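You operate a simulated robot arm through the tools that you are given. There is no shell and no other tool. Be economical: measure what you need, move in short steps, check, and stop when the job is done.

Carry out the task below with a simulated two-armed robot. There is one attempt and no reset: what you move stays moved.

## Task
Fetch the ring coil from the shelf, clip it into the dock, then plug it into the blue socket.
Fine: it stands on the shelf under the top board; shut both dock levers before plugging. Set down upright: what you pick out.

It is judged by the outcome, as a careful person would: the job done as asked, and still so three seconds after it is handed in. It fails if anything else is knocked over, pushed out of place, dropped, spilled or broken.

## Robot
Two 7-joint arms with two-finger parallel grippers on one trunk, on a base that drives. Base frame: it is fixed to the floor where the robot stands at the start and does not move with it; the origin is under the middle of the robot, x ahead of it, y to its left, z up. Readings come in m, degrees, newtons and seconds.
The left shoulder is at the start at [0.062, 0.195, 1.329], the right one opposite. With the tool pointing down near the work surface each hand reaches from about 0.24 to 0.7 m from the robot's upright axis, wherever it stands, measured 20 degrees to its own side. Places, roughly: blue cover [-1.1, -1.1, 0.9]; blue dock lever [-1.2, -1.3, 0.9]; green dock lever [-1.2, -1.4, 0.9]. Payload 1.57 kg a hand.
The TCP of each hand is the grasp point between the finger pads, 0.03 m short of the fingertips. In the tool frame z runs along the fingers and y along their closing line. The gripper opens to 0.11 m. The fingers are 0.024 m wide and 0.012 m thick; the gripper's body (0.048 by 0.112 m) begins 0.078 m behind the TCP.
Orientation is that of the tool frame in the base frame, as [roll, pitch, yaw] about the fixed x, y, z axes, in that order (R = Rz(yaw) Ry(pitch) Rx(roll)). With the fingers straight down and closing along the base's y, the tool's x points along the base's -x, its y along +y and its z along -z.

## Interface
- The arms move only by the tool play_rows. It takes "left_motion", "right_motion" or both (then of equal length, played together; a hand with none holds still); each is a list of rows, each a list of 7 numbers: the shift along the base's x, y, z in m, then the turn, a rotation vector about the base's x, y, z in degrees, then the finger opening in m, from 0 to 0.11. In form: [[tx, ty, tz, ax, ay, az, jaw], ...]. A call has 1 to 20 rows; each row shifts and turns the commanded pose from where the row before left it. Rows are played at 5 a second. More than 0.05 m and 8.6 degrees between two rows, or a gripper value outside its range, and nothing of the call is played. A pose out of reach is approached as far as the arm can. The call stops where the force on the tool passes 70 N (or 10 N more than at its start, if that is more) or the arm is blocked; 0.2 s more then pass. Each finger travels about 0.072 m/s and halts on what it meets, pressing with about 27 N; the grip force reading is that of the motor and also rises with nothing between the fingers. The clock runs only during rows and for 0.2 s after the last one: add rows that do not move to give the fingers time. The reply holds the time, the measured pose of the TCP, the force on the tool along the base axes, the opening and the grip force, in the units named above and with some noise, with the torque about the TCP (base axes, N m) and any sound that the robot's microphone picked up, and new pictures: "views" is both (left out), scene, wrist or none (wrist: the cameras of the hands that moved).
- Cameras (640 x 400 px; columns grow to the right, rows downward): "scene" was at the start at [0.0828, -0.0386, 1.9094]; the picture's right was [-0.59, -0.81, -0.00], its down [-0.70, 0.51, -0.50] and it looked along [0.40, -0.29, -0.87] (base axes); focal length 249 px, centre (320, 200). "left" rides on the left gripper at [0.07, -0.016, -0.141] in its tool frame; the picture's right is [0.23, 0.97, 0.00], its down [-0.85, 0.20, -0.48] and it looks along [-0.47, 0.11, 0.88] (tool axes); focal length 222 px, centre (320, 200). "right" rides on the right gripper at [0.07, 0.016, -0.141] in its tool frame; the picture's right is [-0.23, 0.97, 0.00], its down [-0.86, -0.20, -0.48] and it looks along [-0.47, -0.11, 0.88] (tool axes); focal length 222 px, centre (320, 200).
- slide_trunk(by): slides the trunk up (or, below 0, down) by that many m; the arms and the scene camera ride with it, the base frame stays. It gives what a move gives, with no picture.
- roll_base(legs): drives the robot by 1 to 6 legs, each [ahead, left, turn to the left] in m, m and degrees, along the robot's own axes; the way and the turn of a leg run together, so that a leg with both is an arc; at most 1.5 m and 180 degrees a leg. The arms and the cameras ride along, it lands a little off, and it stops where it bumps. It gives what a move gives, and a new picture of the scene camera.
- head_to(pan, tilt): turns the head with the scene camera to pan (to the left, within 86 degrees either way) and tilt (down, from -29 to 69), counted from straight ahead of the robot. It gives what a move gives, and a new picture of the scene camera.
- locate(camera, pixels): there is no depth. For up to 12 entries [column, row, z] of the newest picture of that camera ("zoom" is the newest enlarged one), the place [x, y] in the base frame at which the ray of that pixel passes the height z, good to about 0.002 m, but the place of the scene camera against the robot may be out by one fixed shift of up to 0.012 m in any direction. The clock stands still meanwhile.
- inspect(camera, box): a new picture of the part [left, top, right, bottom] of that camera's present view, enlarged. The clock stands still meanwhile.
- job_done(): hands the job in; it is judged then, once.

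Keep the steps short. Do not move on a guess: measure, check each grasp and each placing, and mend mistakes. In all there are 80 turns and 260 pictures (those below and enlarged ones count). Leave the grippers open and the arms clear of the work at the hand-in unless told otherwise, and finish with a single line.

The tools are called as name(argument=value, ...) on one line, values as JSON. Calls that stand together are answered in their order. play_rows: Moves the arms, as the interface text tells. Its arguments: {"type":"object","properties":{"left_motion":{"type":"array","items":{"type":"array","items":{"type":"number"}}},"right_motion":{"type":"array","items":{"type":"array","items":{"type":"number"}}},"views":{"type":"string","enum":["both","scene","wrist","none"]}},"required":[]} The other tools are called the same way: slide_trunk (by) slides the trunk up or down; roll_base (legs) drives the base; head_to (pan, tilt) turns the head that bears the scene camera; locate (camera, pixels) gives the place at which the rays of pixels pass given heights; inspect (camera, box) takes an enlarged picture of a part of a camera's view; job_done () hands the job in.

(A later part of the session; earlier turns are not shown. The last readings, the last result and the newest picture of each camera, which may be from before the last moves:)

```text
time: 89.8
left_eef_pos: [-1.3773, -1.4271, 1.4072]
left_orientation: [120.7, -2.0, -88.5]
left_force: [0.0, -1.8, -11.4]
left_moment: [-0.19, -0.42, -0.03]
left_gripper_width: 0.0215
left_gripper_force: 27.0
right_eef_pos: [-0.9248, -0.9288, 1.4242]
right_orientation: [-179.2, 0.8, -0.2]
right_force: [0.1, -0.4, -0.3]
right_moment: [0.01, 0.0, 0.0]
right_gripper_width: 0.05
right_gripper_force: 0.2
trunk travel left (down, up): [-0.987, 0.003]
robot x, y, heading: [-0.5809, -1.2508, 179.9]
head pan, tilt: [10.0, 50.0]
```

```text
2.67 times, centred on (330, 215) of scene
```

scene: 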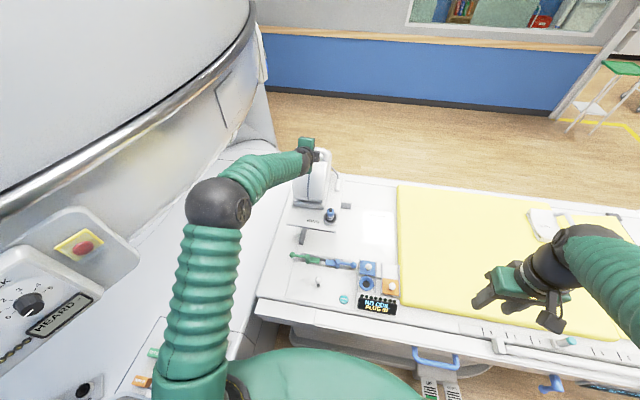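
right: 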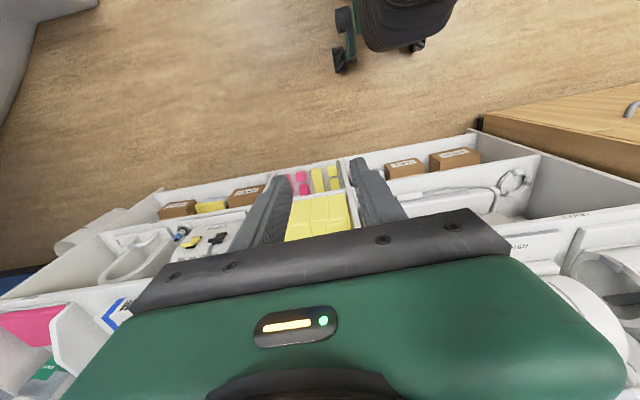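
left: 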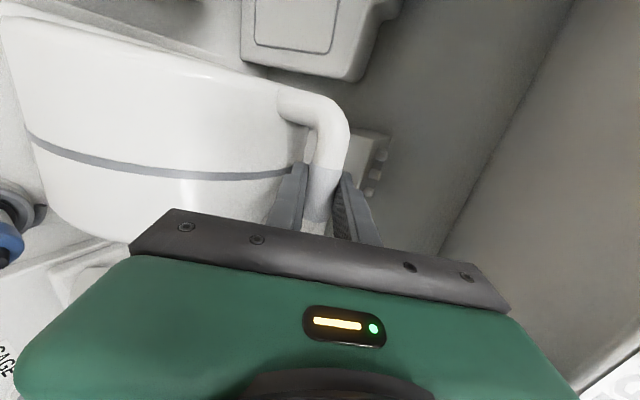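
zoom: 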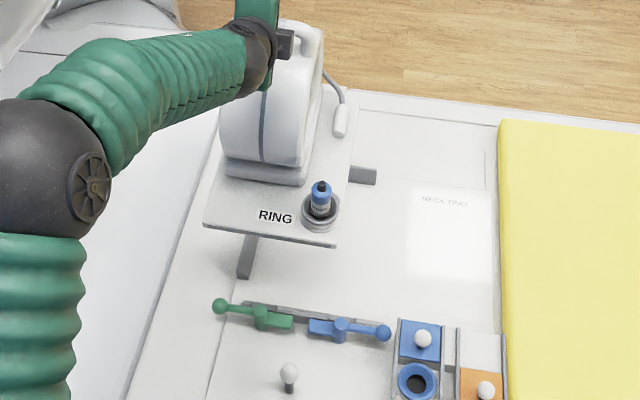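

I see the plate above the dock, with levers and rail in front. I'll measure the plate's corners at its current height (plate top ≈1.13), and dock features.

locate(camera="scene", pixels=[[286.2, 223.2, 1.125], [335.6, 232.2, 1.125], [340.5, 202, 1.125], [333, 215, 1.125], [302.5, 241, 0.9], [305, 231, 0.9], [351, 207, 0.88], [306, 254, 0.9], [358, 263, 0.9], [323, 256, 0.9], [351, 179, 0.88], [260, 297, 0.88]])

inspect(camera="scene", box=[270, 170, 370, 290])

```text
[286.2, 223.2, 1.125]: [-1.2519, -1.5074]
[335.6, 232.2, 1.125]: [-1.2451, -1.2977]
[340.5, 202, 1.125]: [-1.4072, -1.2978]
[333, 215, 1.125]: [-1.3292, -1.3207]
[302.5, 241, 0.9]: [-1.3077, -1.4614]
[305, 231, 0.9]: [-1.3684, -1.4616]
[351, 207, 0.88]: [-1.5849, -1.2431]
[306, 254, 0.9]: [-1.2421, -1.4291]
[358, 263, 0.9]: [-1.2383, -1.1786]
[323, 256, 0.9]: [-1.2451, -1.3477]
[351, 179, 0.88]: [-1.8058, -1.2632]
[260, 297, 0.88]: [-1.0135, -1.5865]
```

```text
3.33 times, centred on (320, 230) of scene
```

zoom: 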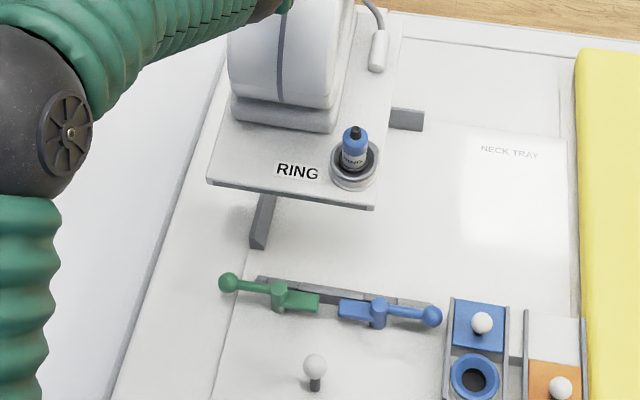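

inspect(camera="scene", box=[310, 150, 370, 200])

locate(camera="scene", pixels=[[342, 174, 1.125], [345, 174, 1.125], [351, 209, 0.88], [306.5, 230, 0.88], [302.6, 244.4, 0.88], [301.4, 252.8, 0.9], [354.5, 261.5, 0.9], [307.4, 257.9, 0.9], [337.4, 263.6, 0.9]])

```text
8.00 times, centred on (340, 175) of scene
```

zoom: 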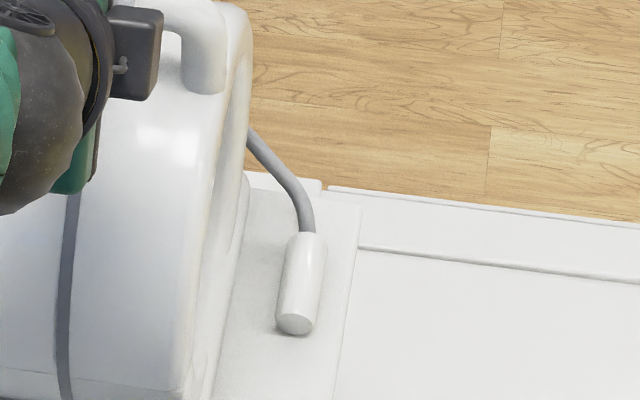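

```text
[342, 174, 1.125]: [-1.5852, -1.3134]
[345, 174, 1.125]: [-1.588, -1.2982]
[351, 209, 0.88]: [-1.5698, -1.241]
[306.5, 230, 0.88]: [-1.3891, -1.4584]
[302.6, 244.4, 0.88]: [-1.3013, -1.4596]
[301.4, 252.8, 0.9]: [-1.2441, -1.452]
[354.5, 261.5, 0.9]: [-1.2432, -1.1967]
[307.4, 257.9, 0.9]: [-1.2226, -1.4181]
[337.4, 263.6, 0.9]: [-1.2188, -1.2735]
```

Plate depth (~0.33) about matches the dock gap between rail (x≈-1.244) and rear bar (≈-1.57), so precise aligning matters. I correct yaw by +1.9°, shift +5 cm in y, and bring the right hand round as a side camera; then lower the trunk 0.12.

play_rows(left_motion=[[0.0, 0.01, 0, 0, 0, 0.6, 0], [0.0, 0.01, 0, 0, 0, 0.6, 0], [0.0, 0.01, 0, 0, 0, 0.7, 0], [0.0, 0.01, 0, 0, 0, 0, 0], [0.003, 0.008, 0, 0, 0, 0, 0], [0, 0, 0, 0, 0, 0, 0], [0, 0, 0, 0, 0, 0, 0], [0, 0, 0, 0, 0, 0, 0], [0, 0, 0, 0, 0, 0, 0], [0, 0, 0, 0, 0, 0, 0], [0, 0, 0, 0, 0, 0, 0]], right_motion=[[-0.025, -0.008, 0, 0, 0, 8.2, 0.05], [-0.025, -0.008, 0, 0, 0, 8.2, 0.05], [-0.025, -0.008, 0, 0, 0, 8.2, 0.05], [-0.025, -0.008, 0, 0, 0, 8.2, 0.05], [-0.025, -0.008, 0, 0, 0, 8.2, 0.05], [-0.025, -0.008, 0, 0, 0, 8.2, 0.05], [-0.025, -0.008, 0, 0, 0, 8.2, 0.05], [-0.025, -0.008, 0, 0, 0, 8.2, 0.05], [-0.025, -0.008, 0, 0, 0, 8.2, 0.05], [-0.025, -0.008, 0, 0, 0, 8.2, 0.05], [-0.025, -0.008, 0, 0, 0, 8.0, 0.05]], views="none")

slide_trunk(by=-0.12)

head_to(pan=10, tilt=48)

inspect(camera="right", box=[0, 0, 640, 400])

inspect(camera="scene", box=[260, 180, 390, 300])

```text
time: 92.2
left_eef_pos: [-1.3803, -1.3707, 1.4037]
left_orientation: [121.0, -2.4, -86.8]
left_force: [0.0, 0.9, -13.6]
left_moment: [-0.12, -0.35, -0.01]
left_gripper_width: 0.0218
left_gripper_force: 26.6
right_eef_pos: [-1.2074, -1.0108, 1.4202]
right_orientation: [-179.6, 0.8, 90.0]
right_force: [-0.2, 0.5, 0.1]
right_moment: [0.01, -0.03, 0.01]
right_gripper_width: 0.05
right_gripper_force: 0.0
trunk travel left (down, up): [-0.987, 0.003]
robot x, y, heading: [-0.5803, -1.2492, 180.1]
head pan, tilt: [10.0, 50.0]
```

```text
time: 93.7
left_eef_pos: [-1.3791, -1.3727, 1.2846]
left_orientation: [121.0, -2.2, -86.7]
left_force: [-0.1, 1.0, -13.3]
left_moment: [-0.1, -0.35, -0.03]
left_gripper_width: 0.0218
left_gripper_force: 26.8
right_eef_pos: [-1.205, -1.0134, 1.3019]
right_orientation: [-179.5, 0.8, 89.8]
right_force: [-1.1, -1.0, 0.5]
right_moment: [0.0, 0.03, -0.03]
right_gripper_width: 0.0502
right_gripper_force: 0.1
trunk travel left (down, up): [-0.867, 0.123]
robot x, y, heading: [-0.5778, -1.2498, 180.0]
head pan, tilt: [10.0, 50.0]
```

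```text
time: 94.3
left_eef_pos: [-1.3797, -1.3721, 1.2835]
left_orientation: [121.0, -2.2, -86.7]
left_force: [-0.5, -0.3, -12.8]
left_moment: [-0.11, -0.34, 0.0]
left_gripper_width: 0.0216
left_gripper_force: 26.6
right_eef_pos: [-1.2065, -1.0111, 1.3011]
right_orientation: [-179.6, 0.8, 89.8]
right_force: [0.2, 0.4, 0.8]
right_moment: [0.0, -0.02, 0.0]
right_gripper_width: 0.0499
right_gripper_force: 0.1
trunk travel left (down, up): [-0.867, 0.123]
robot x, y, heading: [-0.581, -1.2465, 180.1]
head pan, tilt: [10.0, 48.0]
```

scene: 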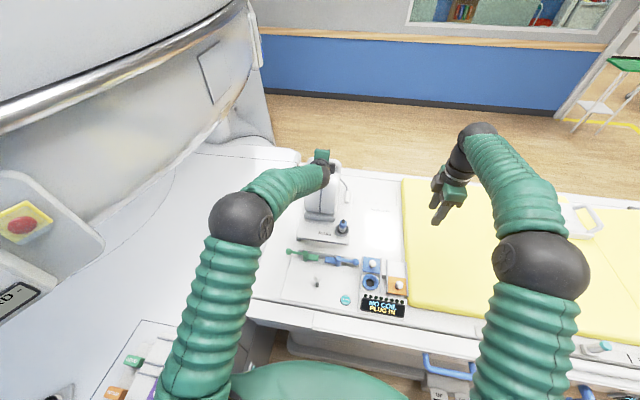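

```text
1.00 times, centred on (320, 200) of right (not enlarged: the box is as wide or as high as the picture)
```

zoom: 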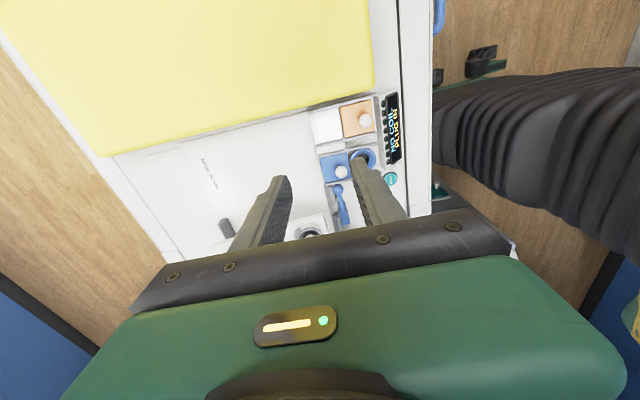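

```text
3.33 times, centred on (325, 240) of scene
```

zoom: 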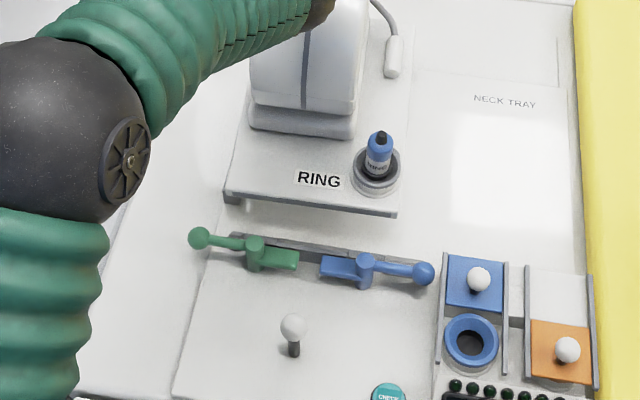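

The side camera is masked by its own gripper; I tip the right hand 45° toward the coil so it looks at the plate's right side.

play_rows(right_motion=[[-0.015, 0.012, 0.0, -7.5, 0, 0, 0.11], [-0.015, 0.012, 0.0, -7.5, 0, 0, 0.11], [-0.015, 0.012, 0.0, -7.5, 0, 0, 0.11], [-0.015, 0.012, 0.0, -7.5, 0, 0, 0.11], [-0.015, 0.012, 0.0, -7.5, 0, 0, 0.11], [-0.015, 0.012, 0.0, -7.5, 0, 0, 0.11]], views="wrist")

inspect(camera="right", box=[140, 40, 460, 240])

```text
time: 95.8
left_eef_pos: [-1.3804, -1.3716, 1.2849]
left_orientation: [120.9, -2.2, -86.6]
left_force: [0.0, -0.4, -12.8]
left_moment: [-0.1, -0.35, 0.02]
left_gripper_width: 0.0216
left_gripper_force: 26.9
right_eef_pos: [-1.2101, -0.9721, 1.3022]
right_orientation: [-179.7, 46.1, 89.6]
right_force: [1.0, 0.3, -0.8]
right_moment: [-0.06, -0.02, 0.0]
right_gripper_width: 0.11
right_gripper_force: 0.1
right hand out of reach, approached as far as the arm can: row 3, 4, 5, 6
trunk travel left (down, up): [-0.867, 0.123]
robot x, y, heading: [-0.5796, -1.2498, 179.9]
head pan, tilt: [10.0, 48.0]
```

right: 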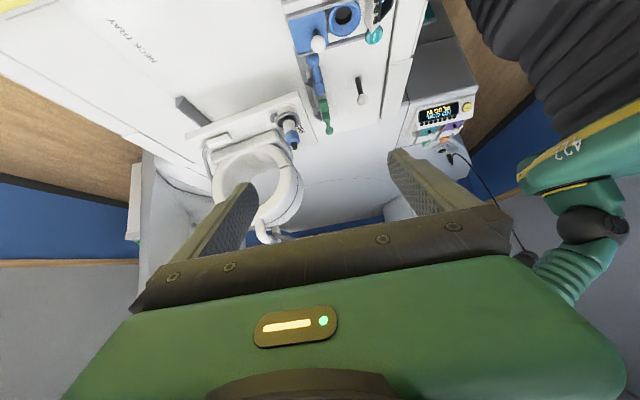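

```text
2.00 times, centred on (300, 140) of right
```

zoom: 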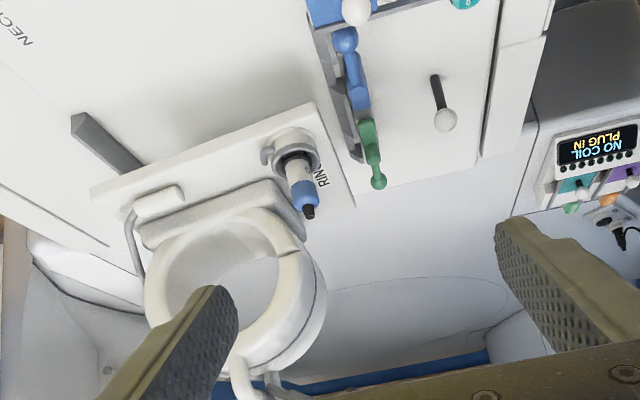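

Clear side view: plate, rear bar at zoom (78,112) and rail. I measure them all with this camera.

locate(camera="right", pixels=[[185, 135, 1.007], [296.5, 91.5, 1.007], [180, 96, 0.91], [180, 96, 0.88], [211, 122, 0.91], [211, 122, 0.88], [305, 70, 0.9], [319, 110, 0.9], [312, 122, 0.9], [316, 60, 0.92], [308, 80, 0.9]])

inspect(camera="right", box=[160, 70, 260, 150])

inspect(camera="right", box=[260, 40, 360, 150])

```text
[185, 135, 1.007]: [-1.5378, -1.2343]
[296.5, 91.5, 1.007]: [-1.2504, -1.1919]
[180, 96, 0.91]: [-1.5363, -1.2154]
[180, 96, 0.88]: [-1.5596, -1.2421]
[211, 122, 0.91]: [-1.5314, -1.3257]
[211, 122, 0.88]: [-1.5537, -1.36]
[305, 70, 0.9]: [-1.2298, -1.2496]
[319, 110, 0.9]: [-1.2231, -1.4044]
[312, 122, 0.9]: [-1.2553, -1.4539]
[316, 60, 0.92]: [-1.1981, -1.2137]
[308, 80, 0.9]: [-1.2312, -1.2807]
```

```text
5.00 times, centred on (210, 110) of right
```

zoom: 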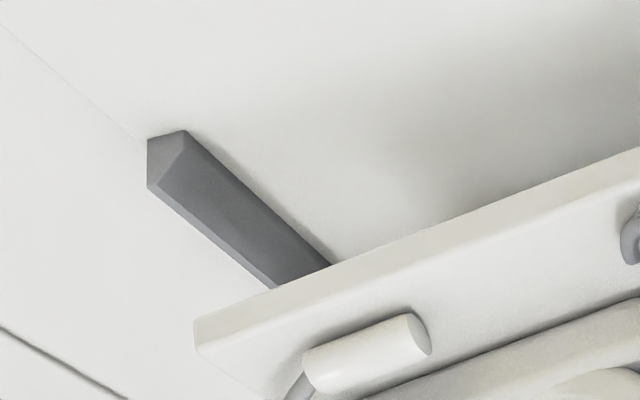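

```text
3.64 times, centred on (310, 95) of right
```

zoom: 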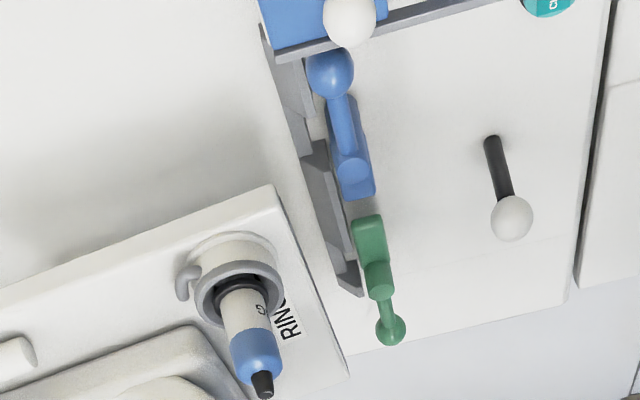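

locate(camera="right", pixels=[[185, 134.4, 0.987], [186, 140.4, 1.007], [297.6, 91.4, 0.987], [299.6, 96.9, 1.007], [304.5, 81.3, 0.88], [316.9, 119.7, 0.88], [183, 96, 0.88], [212, 122.6, 0.88], [319.4, 143, 1.007], [304.5, 81.3, 0.9], [316.9, 119.7, 0.9]])

locate(camera="scene", pixels=[[296, 236, 1.007], [344, 243.5, 1.007], [301.5, 251.5, 0.9], [355.5, 260, 0.9]])

```text
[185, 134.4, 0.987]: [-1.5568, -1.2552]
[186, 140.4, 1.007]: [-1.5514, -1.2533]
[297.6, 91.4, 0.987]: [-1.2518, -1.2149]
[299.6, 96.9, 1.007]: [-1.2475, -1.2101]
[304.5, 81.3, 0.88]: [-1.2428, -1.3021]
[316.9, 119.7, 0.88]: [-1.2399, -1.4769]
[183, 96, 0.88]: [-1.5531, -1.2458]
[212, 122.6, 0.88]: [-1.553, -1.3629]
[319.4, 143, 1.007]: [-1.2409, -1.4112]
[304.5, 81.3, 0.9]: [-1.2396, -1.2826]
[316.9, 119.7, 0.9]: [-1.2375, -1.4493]
```

```text
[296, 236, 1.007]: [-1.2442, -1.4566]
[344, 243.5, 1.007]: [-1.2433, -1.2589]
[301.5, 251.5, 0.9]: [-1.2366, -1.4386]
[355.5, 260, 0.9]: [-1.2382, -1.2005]
```

The right edge reads skewed (front ≈2.5 cm low): the coil has pitched ≈7° front-down about the bar. I turn the left hand -7° about y to level it, and shift -3 cm in x, then re-measure.

play_rows(left_motion=[[-0.006, 0, 0.003, 0, -1.4, 0, 0], [-0.006, 0, 0.003, 0, -1.4, 0, 0], [-0.006, 0, 0, 0, -1.4, 0, 0], [-0.006, 0, 0, 0, -1.4, 0, 0], [-0.006, 0, 0, 0, -1.4, 0, 0], [0, 0, 0, 0, 0, 0, 0]], views="scene")

inspect(camera="right", box=[160, 50, 360, 170])

inspect(camera="scene", box=[260, 180, 390, 300])

```text
time: 97.2
left_eef_pos: [-1.4084, -1.3719, 1.2908]
left_orientation: [128.0, -2.6, -87.0]
left_force: [-0.6, 0.0, -13.8]
left_moment: [-0.13, -0.12, 0.01]
left_gripper_width: 0.0218
left_gripper_force: 26.9
right_eef_pos: [-1.2098, -0.9743, 1.3029]
right_orientation: [-179.7, 45.8, 89.7]
right_force: [-0.1, -0.1, 0.7]
right_moment: [-0.03, 0.0, -0.02]
right_gripper_width: 0.1101
right_gripper_force: 0.1
trunk travel left (down, up): [-0.867, 0.123]
robot x, y, heading: [-0.5804, -1.2506, 179.7]
head pan, tilt: [10.0, 48.0]
```

scene: 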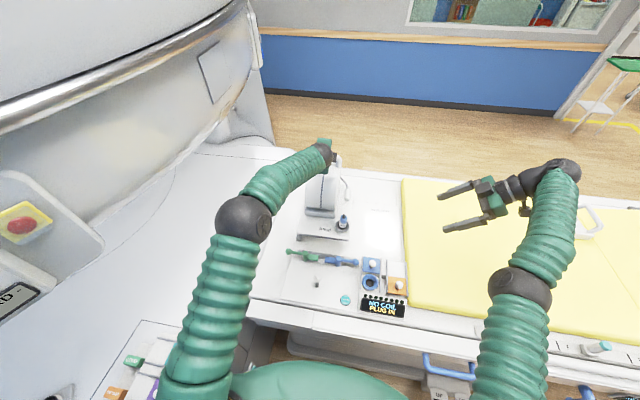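

```text
3.20 times, centred on (260, 110) of right
```

zoom: 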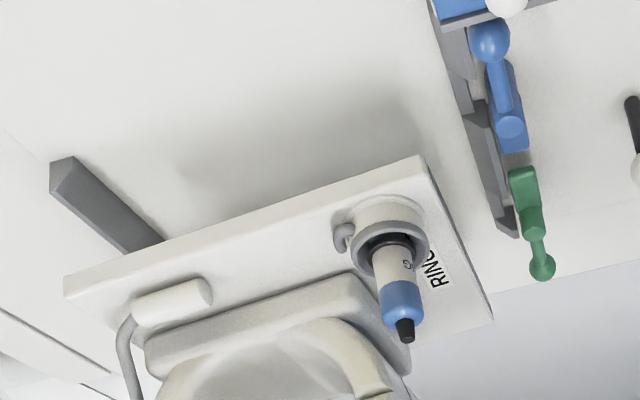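

```text
3.33 times, centred on (325, 240) of scene
```

zoom: 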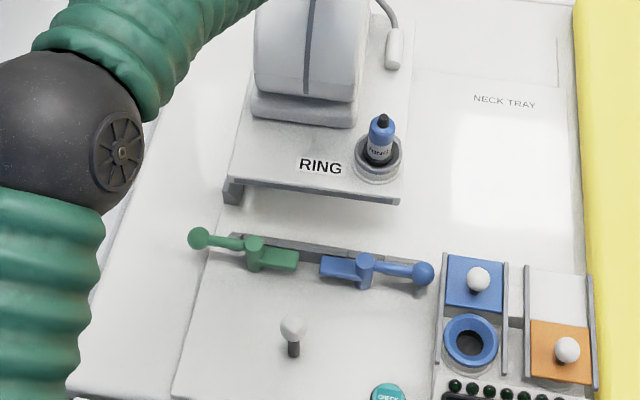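

locate(camera="right", pixels=[[180.3, 135.6, 0.992], [181.2, 140.6, 1.012], [291.3, 96.9, 0.992], [294.4, 103.1, 1.012], [313.8, 148.1, 1.012], [291.3, 96.9, 0.972], [180.3, 135.6, 0.972]])

locate(camera="scene", pixels=[[297.2, 233.6, 1.012], [345.6, 240.6, 1.012], [297.2, 233.6, 0.992], [345.6, 240.6, 0.992]])

```text
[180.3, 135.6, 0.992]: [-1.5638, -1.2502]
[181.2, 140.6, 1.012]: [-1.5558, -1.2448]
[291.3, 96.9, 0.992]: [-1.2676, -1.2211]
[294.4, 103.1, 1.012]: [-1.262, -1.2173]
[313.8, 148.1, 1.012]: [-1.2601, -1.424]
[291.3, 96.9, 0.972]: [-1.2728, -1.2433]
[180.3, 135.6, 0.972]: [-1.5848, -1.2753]
```

```text
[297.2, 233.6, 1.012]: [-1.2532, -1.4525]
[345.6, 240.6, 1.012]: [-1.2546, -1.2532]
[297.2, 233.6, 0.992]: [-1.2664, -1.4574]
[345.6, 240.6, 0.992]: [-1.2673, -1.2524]
```

Still ~3.5° front-down. I level by another -3.5°, shift +4 mm in y and lower 5 cm, then look again.

play_rows(left_motion=[[0, 0.004, 0, 0, -1.2, 0, 0], [0, 0, 0, 0, -1.2, 0, 0], [0, 0, -0.01, 0, -1.1, 0, 0], [0, 0, -0.015, 0, 0, 0, 0], [0, 0, -0.015, 0, 0, 0, 0], [0, 0, -0.01, 0, 0, 0, 0], [0, 0, 0, 0, 0, 0, 0]], views="none")

inspect(camera="right", box=[160, 50, 360, 170])

inspect(camera="scene", box=[260, 180, 390, 300])

```text
time: 98.8
left_eef_pos: [-1.4094, -1.3669, 1.2403]
left_orientation: [131.4, -2.8, -87.1]
left_force: [0.4, -0.1, -13.5]
left_moment: [-0.12, -0.22, 0.03]
left_gripper_width: 0.0216
left_gripper_force: 26.8
right_eef_pos: [-1.2113, -0.9735, 1.3017]
right_orientation: [-179.7, 45.8, 89.6]
right_force: [-0.4, 0.4, 1.1]
right_moment: [0.03, 0.0, -0.02]
right_gripper_width: 0.11
right_gripper_force: 0.1
trunk travel left (down, up): [-0.867, 0.123]
robot x, y, heading: [-0.5831, -1.2511, 180.1]
head pan, tilt: [10.0, 48.0]
```

```text
3.20 times, centred on (260, 110) of right
```

zoom: 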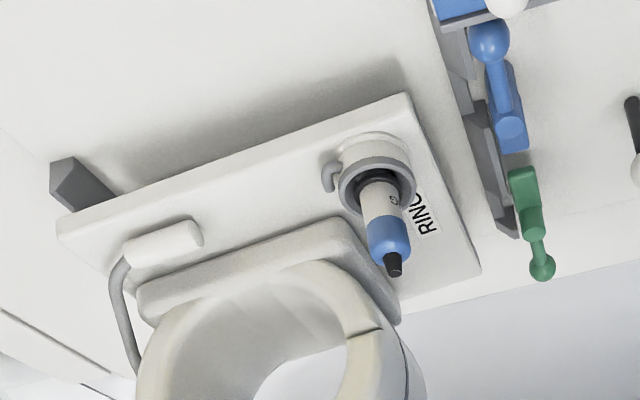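

```text
3.33 times, centred on (325, 240) of scene
```

zoom: 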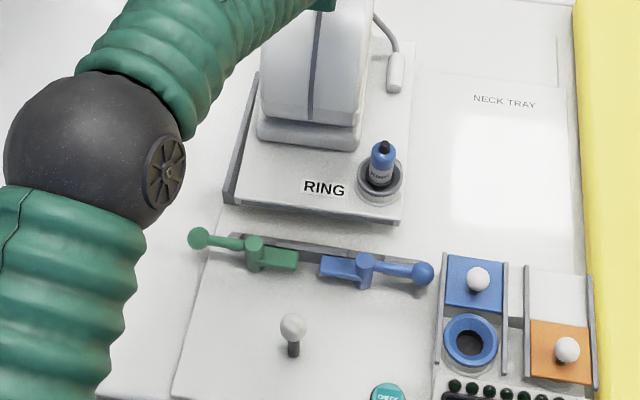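

locate(camera="right", pixels=[[177.8, 116.9, 0.942], [179.4, 122.5, 0.962], [286.6, 76.9, 0.942], [289.7, 82.5, 0.962], [310, 132.5, 0.962], [286.6, 76.9, 0.922]])

locate(camera="scene", pixels=[[296.5, 240.2, 0.962], [346.4, 246.3, 0.962], [296.5, 240.2, 0.942], [346.4, 246.3, 0.942], [300.5, 222, 0.9], [300.5, 222, 0.88]])

```text
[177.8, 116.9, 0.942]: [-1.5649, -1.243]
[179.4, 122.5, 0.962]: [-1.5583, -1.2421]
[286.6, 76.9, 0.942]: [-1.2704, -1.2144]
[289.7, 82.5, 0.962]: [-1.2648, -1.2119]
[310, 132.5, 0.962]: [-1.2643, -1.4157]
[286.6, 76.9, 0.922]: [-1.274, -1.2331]
```

```text
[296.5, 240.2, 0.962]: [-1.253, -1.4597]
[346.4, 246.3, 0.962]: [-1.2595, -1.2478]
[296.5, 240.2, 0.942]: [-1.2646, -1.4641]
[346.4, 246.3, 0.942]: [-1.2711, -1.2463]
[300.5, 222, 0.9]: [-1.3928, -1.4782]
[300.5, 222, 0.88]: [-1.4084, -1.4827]
```

The coil hangs freely from the bar, a few degrees front-down; it will level upon contact. I lower another 3.5 cm in small steps watching the force.

play_rows(left_motion=[[-0.004, 0, -0.008, 0, 0, 0, 0], [-0.004, 0, -0.008, 0, 0, 0, 0], [0, 0, -0.008, 0, 0, 0, 0], [0, 0, -0.006, 0, 0, 0, 0], [0, 0, -0.005, 0, 0, 0, 0], [0, 0, 0, 0, 0, 0, 0]], views="wrist")

inspect(camera="right", box=[160, 50, 360, 170])

inspect(camera="scene", box=[260, 180, 390, 300])

```text
time: 100.2
left_eef_pos: [-1.4157, -1.3698, 1.2088]
left_orientation: [131.1, -2.7, -87.1]
left_force: [5.2, -2.4, 3.7]
left_moment: [1.03, -0.01, -0.01]
left_gripper_width: 0.0214
left_gripper_force: 27.2
right_eef_pos: [-1.2078, -0.9747, 1.3041]
right_orientation: [-179.7, 45.8, 89.8]
right_force: [0.4, 0.0, -0.5]
right_moment: [-0.01, -0.01, -0.03]
right_gripper_width: 0.1102
right_gripper_force: 0.3
trunk travel left (down, up): [-0.867, 0.123]
robot x, y, heading: [-0.5838, -1.2515, 180.1]
head pan, tilt: [10.0, 48.0]
```

left: 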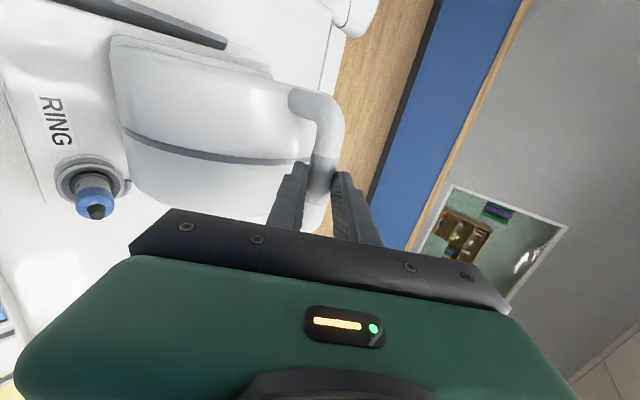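

```text
3.20 times, centred on (260, 110) of right
```

zoom: 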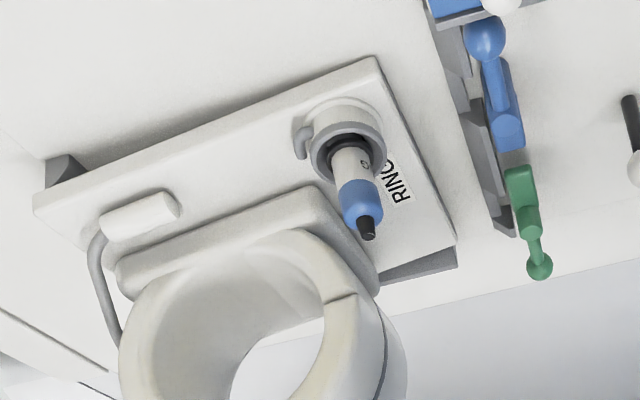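

```text
3.33 times, centred on (325, 240) of scene
```

zoom: 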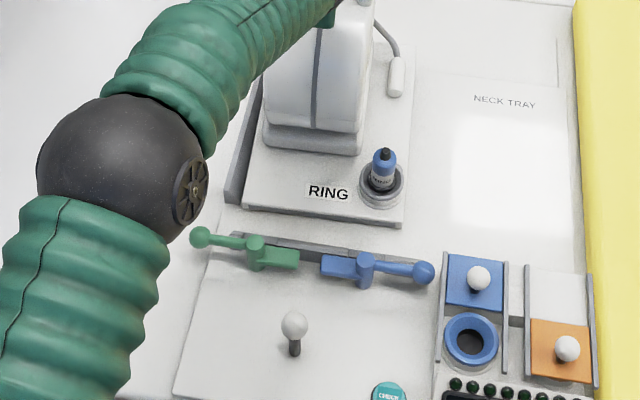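

Contact (+3.7 N, pushed toward +x): the plate's rear overlaps the rear bar. I lift 1.2 cm, shift +2 cm in x, and look again before lowering.

play_rows(left_motion=[[0, 0, 0.012, 0, 0, 0, 0], [0.01, 0, 0, 0, 0, 0, 0], [0.01, 0, 0, 0, 0, 0, 0], [0, 0, 0, 0, 0, 0, 0]], views="none")

inspect(camera="right", box=[160, 50, 320, 150])

inspect(camera="scene", box=[280, 190, 360, 270])

```text
time: 101.2
left_eef_pos: [-1.3979, -1.3687, 1.2234]
left_orientation: [130.9, -2.7, -87.1]
left_force: [0.4, -0.5, 0.0]
left_moment: [0.01, 0.0, -0.02]
left_gripper_width: 0.0001
left_gripper_force: 21.4
right_eef_pos: [-1.209, -0.9748, 1.303]
right_orientation: [-179.6, 45.7, 89.7]
right_force: [0.4, -0.4, -0.1]
right_moment: [0.0, 0.01, 0.02]
right_gripper_width: 0.1101
right_gripper_force: 0.1
trunk travel left (down, up): [-0.867, 0.123]
robot x, y, heading: [-0.5815, -1.2511, 179.7]
head pan, tilt: [10.0, 48.0]
```

```text
4.00 times, centred on (240, 100) of right
```

zoom: 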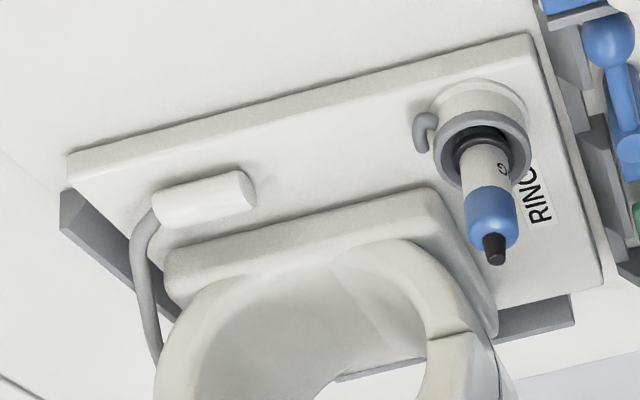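

```text
5.00 times, centred on (320, 230) of scene
```

zoom: 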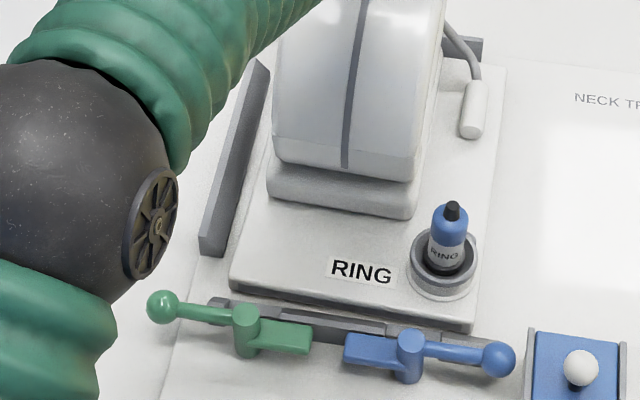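

The bar slipped from the fingers at the end and the coil settled the last centimetre into the dock. It stands upright between rear bar and rail. I retract the left hand back-up and inspect.

play_rows(left_motion=[[0.02, 0, 0.02, 0, 0, 0, 0], [0.03, 0, 0.03, 0, 0, 0, 0], [0.03, 0, 0.03, 0, 0, 0, 0], [0.03, 0, 0.03, 0, 0, 0, 0.05], [0.03, 0.0, 0.01, 0, 0, 0, 0.05]], views="both")

inspect(camera="scene", box=[270, 140, 390, 290])

inspect(camera="left", box=[0, 0, 400, 250])

```text
time: 102.3
left_eef_pos: [-1.2542, -1.3661, 1.3404]
left_orientation: [131.2, -2.8, -87.1]
left_force: [0.3, -0.4, 0.0]
left_moment: [0.0, -0.02, 0.01]
left_gripper_width: 0.0501
left_gripper_force: 0.0
right_eef_pos: [-1.2059, -0.9737, 1.3032]
right_orientation: [-179.6, 45.8, 89.8]
right_force: [-0.4, -0.3, -0.8]
right_moment: [-0.02, 0.04, -0.01]
right_gripper_width: 0.1099
right_gripper_force: 0.0
trunk travel left (down, up): [-0.867, 0.123]
robot x, y, heading: [-0.5788, -1.2511, 179.9]
head pan, tilt: [10.0, 48.0]
```

scene: 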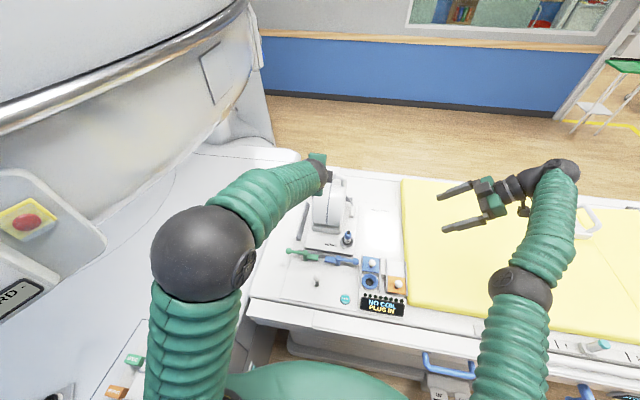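
left: 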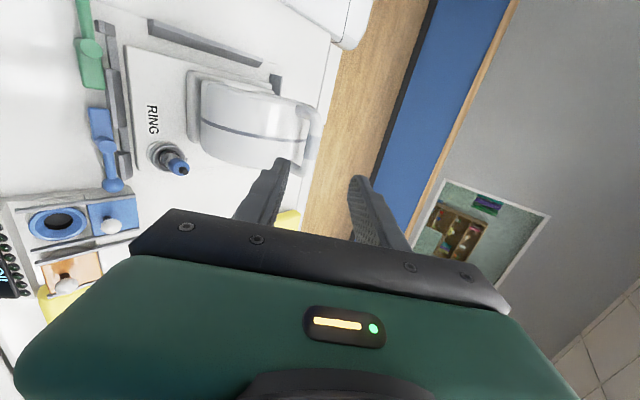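

```text
2.67 times, centred on (330, 215) of scene
```

zoom: 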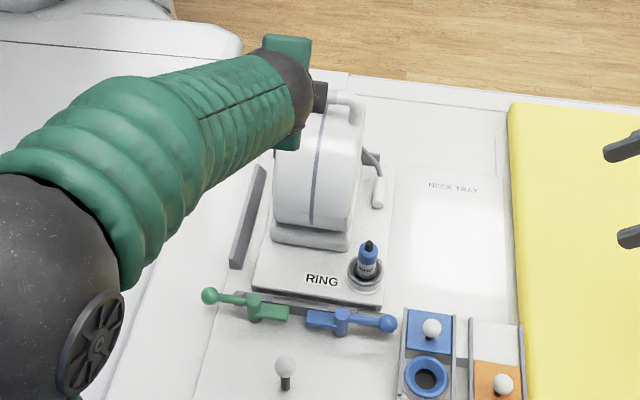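

```text
1.60 times, centred on (200, 125) of left
```

zoom: 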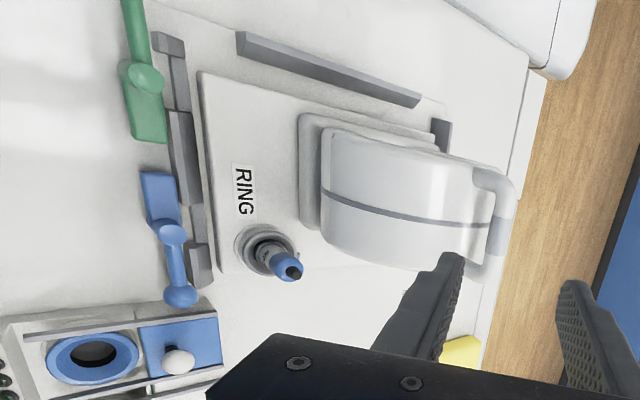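

Excellent view from the left hand. I measure the plate's edges against the bars and rail with this camera.

inspect(camera="left", box=[80, 0, 300, 190])

locate(camera="left", pixels=[[125, 46.9, 0.9], [138.8, 170, 0.9], [148.8, 35.6, 0.88], [259.4, 66.9, 0.88], [132.5, 175, 0.88], [103, 21.9, 0.88], [272, 84, 0.9]])

inspect(camera="right", box=[150, 40, 350, 160])

```text
2.11 times, centred on (190, 95) of left
```

zoom: 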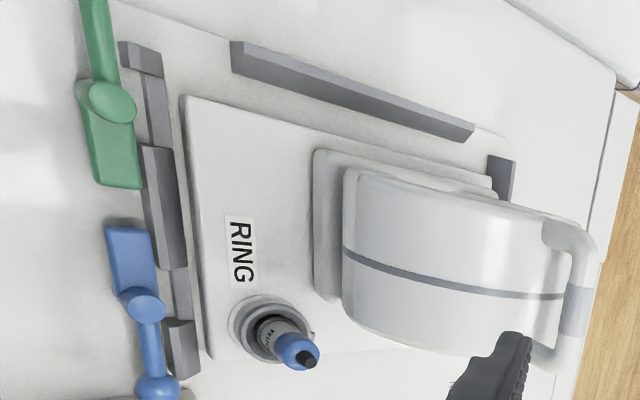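

```text
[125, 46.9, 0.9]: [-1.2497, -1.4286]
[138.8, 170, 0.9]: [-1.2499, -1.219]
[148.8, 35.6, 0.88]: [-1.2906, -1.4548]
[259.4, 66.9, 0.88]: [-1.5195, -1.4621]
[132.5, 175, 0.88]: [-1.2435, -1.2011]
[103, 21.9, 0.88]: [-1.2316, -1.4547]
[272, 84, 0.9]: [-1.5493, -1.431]
```

```text
3.20 times, centred on (250, 100) of right
```

zoom: 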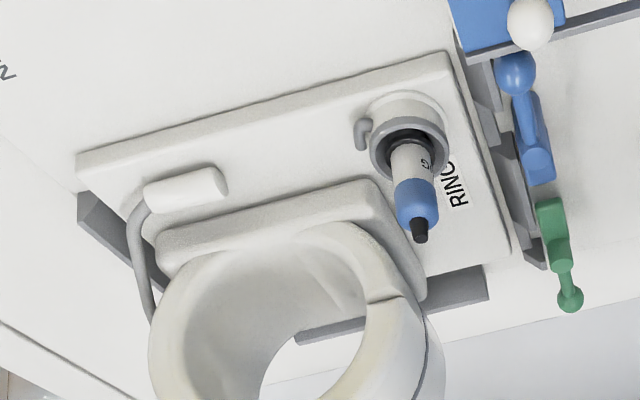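

The plate sits squarely, snug between rail (-1.2435) and rear bar (-1.553), but it is ≈2.5 cm short of the left stop bar (plate left -1.429, bar ≈-1.457). I'll regrip the handle and slide it across. First locate the handle.

locate(camera="left", pixels=[[310.9, 147.1, 1.15], [310.9, 147.1, 1.1685], [310.9, 147.1, 1.18]])

inspect(camera="left", box=[240, 80, 400, 200])

```text
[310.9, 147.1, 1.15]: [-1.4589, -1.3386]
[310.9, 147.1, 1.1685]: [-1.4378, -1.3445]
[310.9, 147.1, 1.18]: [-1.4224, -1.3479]
```

```text
3.33 times, centred on (320, 140) of left
```

zoom: 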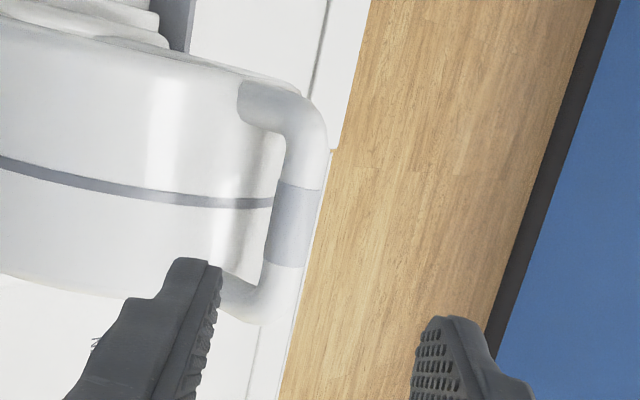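

Handle at (-1.439,-1.3445,1.168). Approaching along the fingers, stopping ~4 cm short for a look.

play_rows(left_motion=[[-0.025, 0.0036, -0.0222, 0, 0, 0, 0.045], [-0.025, 0.0036, -0.0222, 0, 0, 0, 0.045], [-0.025, 0.0036, -0.0222, 0, 0, 0, 0.045], [-0.025, 0.0036, -0.0222, 0, 0, 0, 0.045], [-0.025, 0.0036, -0.0222, 0, 0, 0, 0.045], [-0.025, 0.0036, -0.0222, 0, 0, 0, 0.045]], views="wrist")

inspect(camera="left", box=[200, 80, 440, 240])

```text
time: 103.8
left_eef_pos: [-1.4073, -1.346, 1.2042]
left_orientation: [131.4, -2.9, -87.1]
left_force: [-0.7, -0.7, -0.4]
left_moment: [-0.02, 0.02, -0.01]
left_gripper_width: 0.0449
left_gripper_force: 0.1
right_eef_pos: [-1.2106, -0.9734, 1.3019]
right_orientation: [-179.7, 45.8, 89.7]
right_force: [-1.0, -0.7, -0.5]
right_moment: [0.01, -0.02, 0.03]
right_gripper_width: 0.1099
right_gripper_force: 0.2
trunk travel left (down, up): [-0.867, 0.123]
robot x, y, heading: [-0.5809, -1.248, 179.9]
head pan, tilt: [10.0, 48.0]
```

left: 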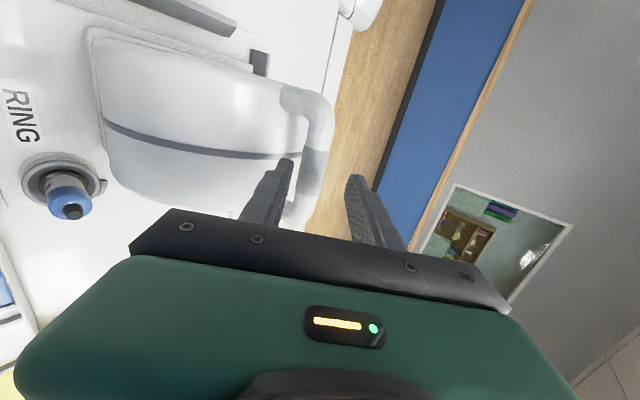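

```text
2.50 times, centred on (320, 160) of left
```

zoom: 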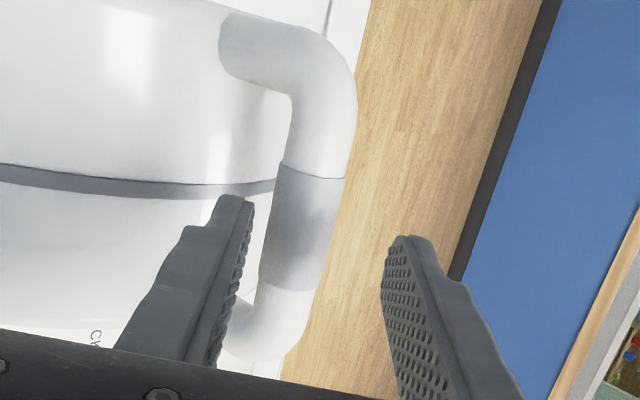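

Looks right. Advance the last 3.4 cm and close.

play_rows(left_motion=[[-0.0085, 0, -0.008, 0, 0, 0, 0.045], [-0.0085, 0, -0.008, 0, 0, 0, 0.045], [-0.0085, 0, -0.0075, 0, 0, 0, 0.045], [0, 0, 0, 0, 0, 0, 0.02], [0, 0, 0, 0, 0, 0, 0], [0, 0, 0, 0, 0, 0, 0], [0, 0, 0, 0, 0, 0, 0]], views="none")

inspect(camera="left", box=[200, 80, 440, 240])

```text
time: 105.3
left_eef_pos: [-1.4343, -1.3458, 1.1794]
left_orientation: [131.5, -3.0, -87.1]
left_force: [1.0, -0.3, -1.0]
left_moment: [-0.11, -0.26, 0.12]
left_gripper_width: 0.0215
left_gripper_force: 27.5
right_eef_pos: [-1.2115, -0.9736, 1.303]
right_orientation: [-179.7, 45.8, 89.6]
right_force: [-0.9, 0.1, -0.1]
right_moment: [0.0, -0.01, 0.01]
right_gripper_width: 0.1101
right_gripper_force: 0.1
trunk travel left (down, up): [-0.867, 0.123]
robot x, y, heading: [-0.5767, -1.2513, 180.0]
head pan, tilt: [10.0, 48.0]
```

```text
2.50 times, centred on (320, 160) of left
```

zoom: 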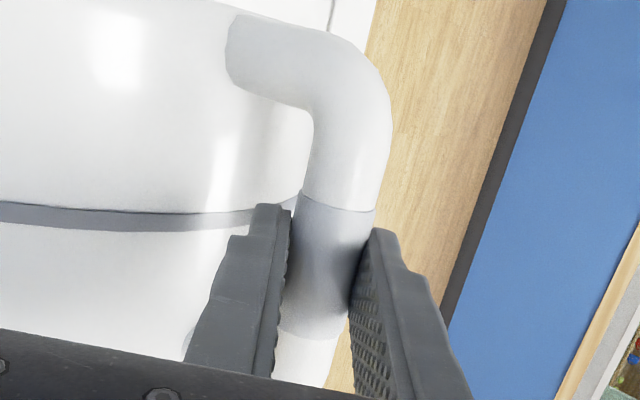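

Gripped. I unload slightly (+2 mm) and slide 24 mm toward -y.

play_rows(left_motion=[[0, 0, 0.002, 0, 0, 0, 0], [0, -0.004, 0, 0, 0, 0, 0], [0, -0.004, 0, 0, 0, 0, 0], [0, -0.004, 0, 0, 0, 0, 0], [0, -0.004, 0, 0, 0, 0, 0], [0, -0.004, 0, 0, 0, 0, 0], [0, -0.004, 0, 0, 0, 0, 0], [0, 0, 0, 0, 0, 0, 0]], views="scene")

inspect(camera="right", box=[150, 40, 350, 160])

inspect(camera="scene", box=[280, 190, 360, 270])

```text
time: 107.2
left_eef_pos: [-1.4343, -1.3709, 1.1834]
left_orientation: [131.6, -2.9, -87.1]
left_force: [0.5, -0.4, -14.1]
left_moment: [-0.21, -0.09, 0.1]
left_gripper_width: 0.0219
left_gripper_force: 27.0
right_eef_pos: [-1.2105, -0.9746, 1.3019]
right_orientation: [-179.7, 45.8, 89.6]
right_force: [0.3, 0.3, -0.3]
right_moment: [0.01, -0.03, -0.02]
right_gripper_width: 0.1102
right_gripper_force: 0.1
trunk travel left (down, up): [-0.867, 0.123]
robot x, y, heading: [-0.5792, -1.2496, 180.1]
head pan, tilt: [10.0, 48.0]
```

scene: 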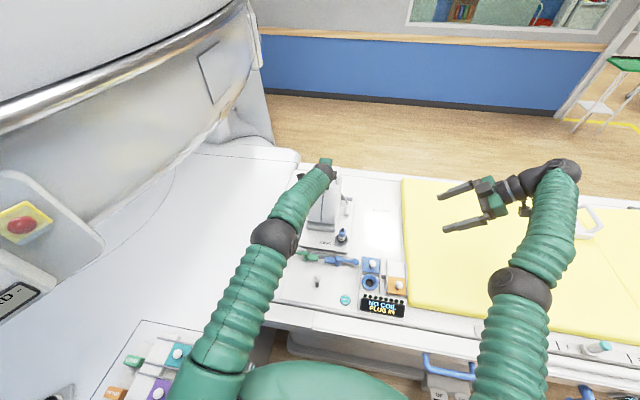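

```text
3.20 times, centred on (250, 100) of right
```

zoom: 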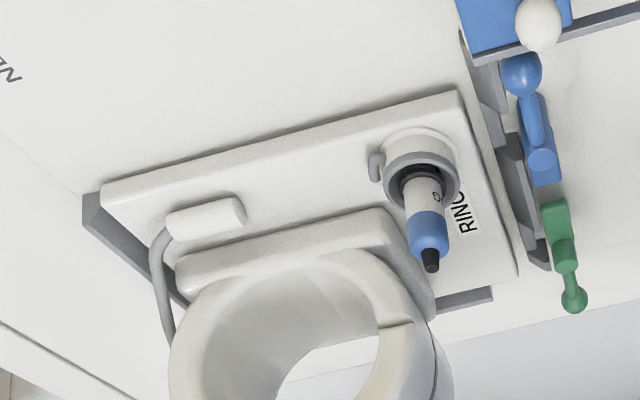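

```text
5.00 times, centred on (320, 230) of scene
```

zoom: 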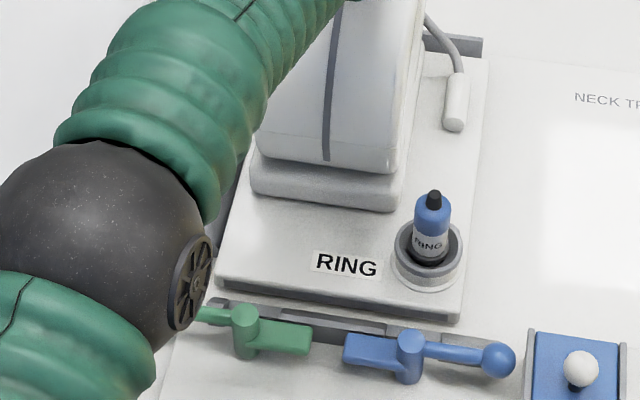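

Moved; coil now a few mm up, beside the left bar. I lower gently and check force.

play_rows(left_motion=[[0, 0, -0.002, 0, 0, 0, 0], [0, 0, -0.002, 0, 0, 0, 0], [0, 0, -0.002, 0, 0, 0, 0], [0, 0, 0, 0, 0, 0, 0]], views="none")

inspect(camera="right", box=[150, 40, 350, 160])

inspect(camera="scene", box=[280, 190, 360, 270])

```text
time: 108.2
left_eef_pos: [-1.4324, -1.3712, 1.1771]
left_orientation: [131.3, -2.8, -87.2]
left_force: [1.8, -0.9, -6.7]
left_moment: [0.06, 0.14, 0.23]
left_gripper_width: 0.0218
left_gripper_force: 27.2
right_eef_pos: [-1.2094, -0.9737, 1.3033]
right_orientation: [-179.6, 45.7, 89.6]
right_force: [0.9, 0.5, 0.6]
right_moment: [-0.01, 0.01, -0.01]
right_gripper_width: 0.11
right_gripper_force: 0.1
trunk travel left (down, up): [-0.867, 0.123]
robot x, y, heading: [-0.5822, -1.2511, 180.0]
head pan, tilt: [10.0, 48.0]
```

```text
3.20 times, centred on (250, 100) of right
```

zoom: 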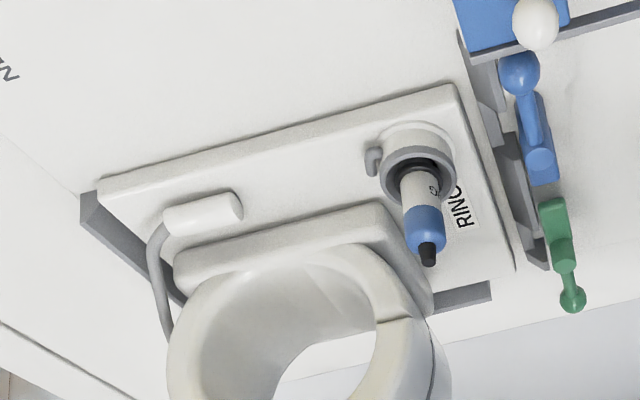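

```text
5.00 times, centred on (320, 230) of scene
```

zoom: 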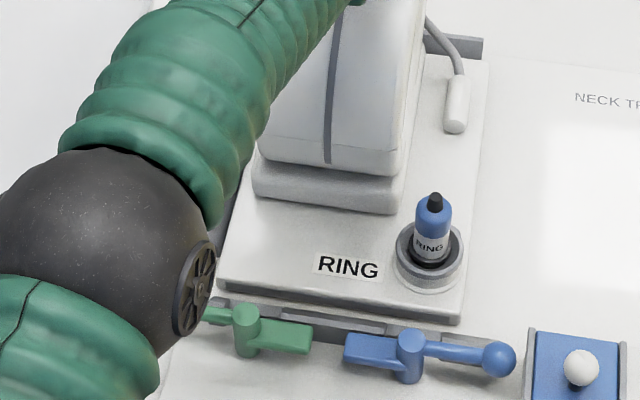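

Half the weight is on the table. Lower 3 mm more, open, then retract along the fingers.

play_rows(left_motion=[[0, 0, -0.002, 0, 0, 0, 0], [0, 0, -0.001, 0, 0, 0, 0], [0, 0, 0, 0, 0, 0, 0.03], [0, 0, 0, 0, 0, 0, 0.045], [0.012, 0, 0.0105, 0, 0, 0, 0.045], [0.025, 0, 0.022, 0, 0, 0, 0.045], [0.025, 0, 0.022, 0, 0, 0, 0.045], [0.03, 0, 0.026, 0, 0, 0, 0.045], [0.03, 0, 0.026, 0, 0, 0, 0.045], [0.03, 0, 0.026, 0, 0, 0, 0.045]], views="wrist")

inspect(camera="left", box=[80, 0, 300, 190])

```text
time: 110.3
left_eef_pos: [-1.274, -1.3713, 1.3094]
left_orientation: [131.3, -2.9, -87.2]
left_force: [1.2, 1.3, -0.1]
left_moment: [0.01, 0.01, 0.01]
left_gripper_width: 0.0453
left_gripper_force: 0.1
right_eef_pos: [-1.2048, -0.9735, 1.304]
right_orientation: [-179.4, 45.7, 89.7]
right_force: [0.5, -0.1, -0.8]
right_moment: [0.03, -0.04, -0.03]
right_gripper_width: 0.1101
right_gripper_force: 0.0
trunk travel left (down, up): [-0.867, 0.123]
robot x, y, heading: [-0.5793, -1.2484, 179.7]
head pan, tilt: [10.0, 48.0]
```

left: 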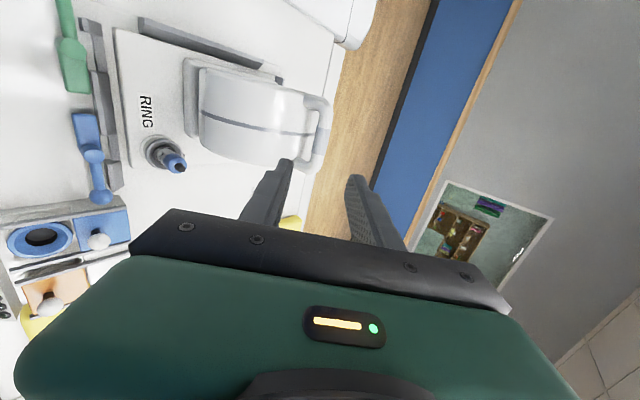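

```text
2.11 times, centred on (190, 95) of left
```

zoom: 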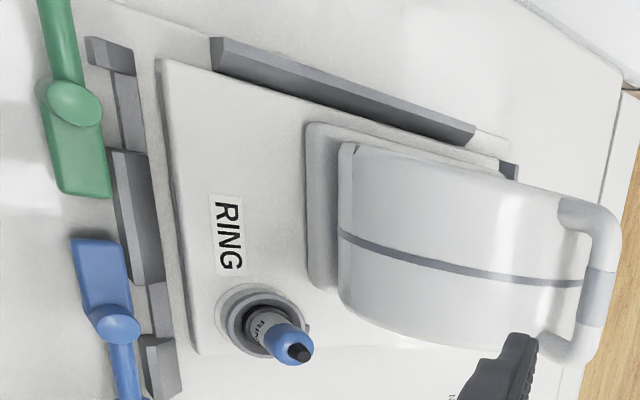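

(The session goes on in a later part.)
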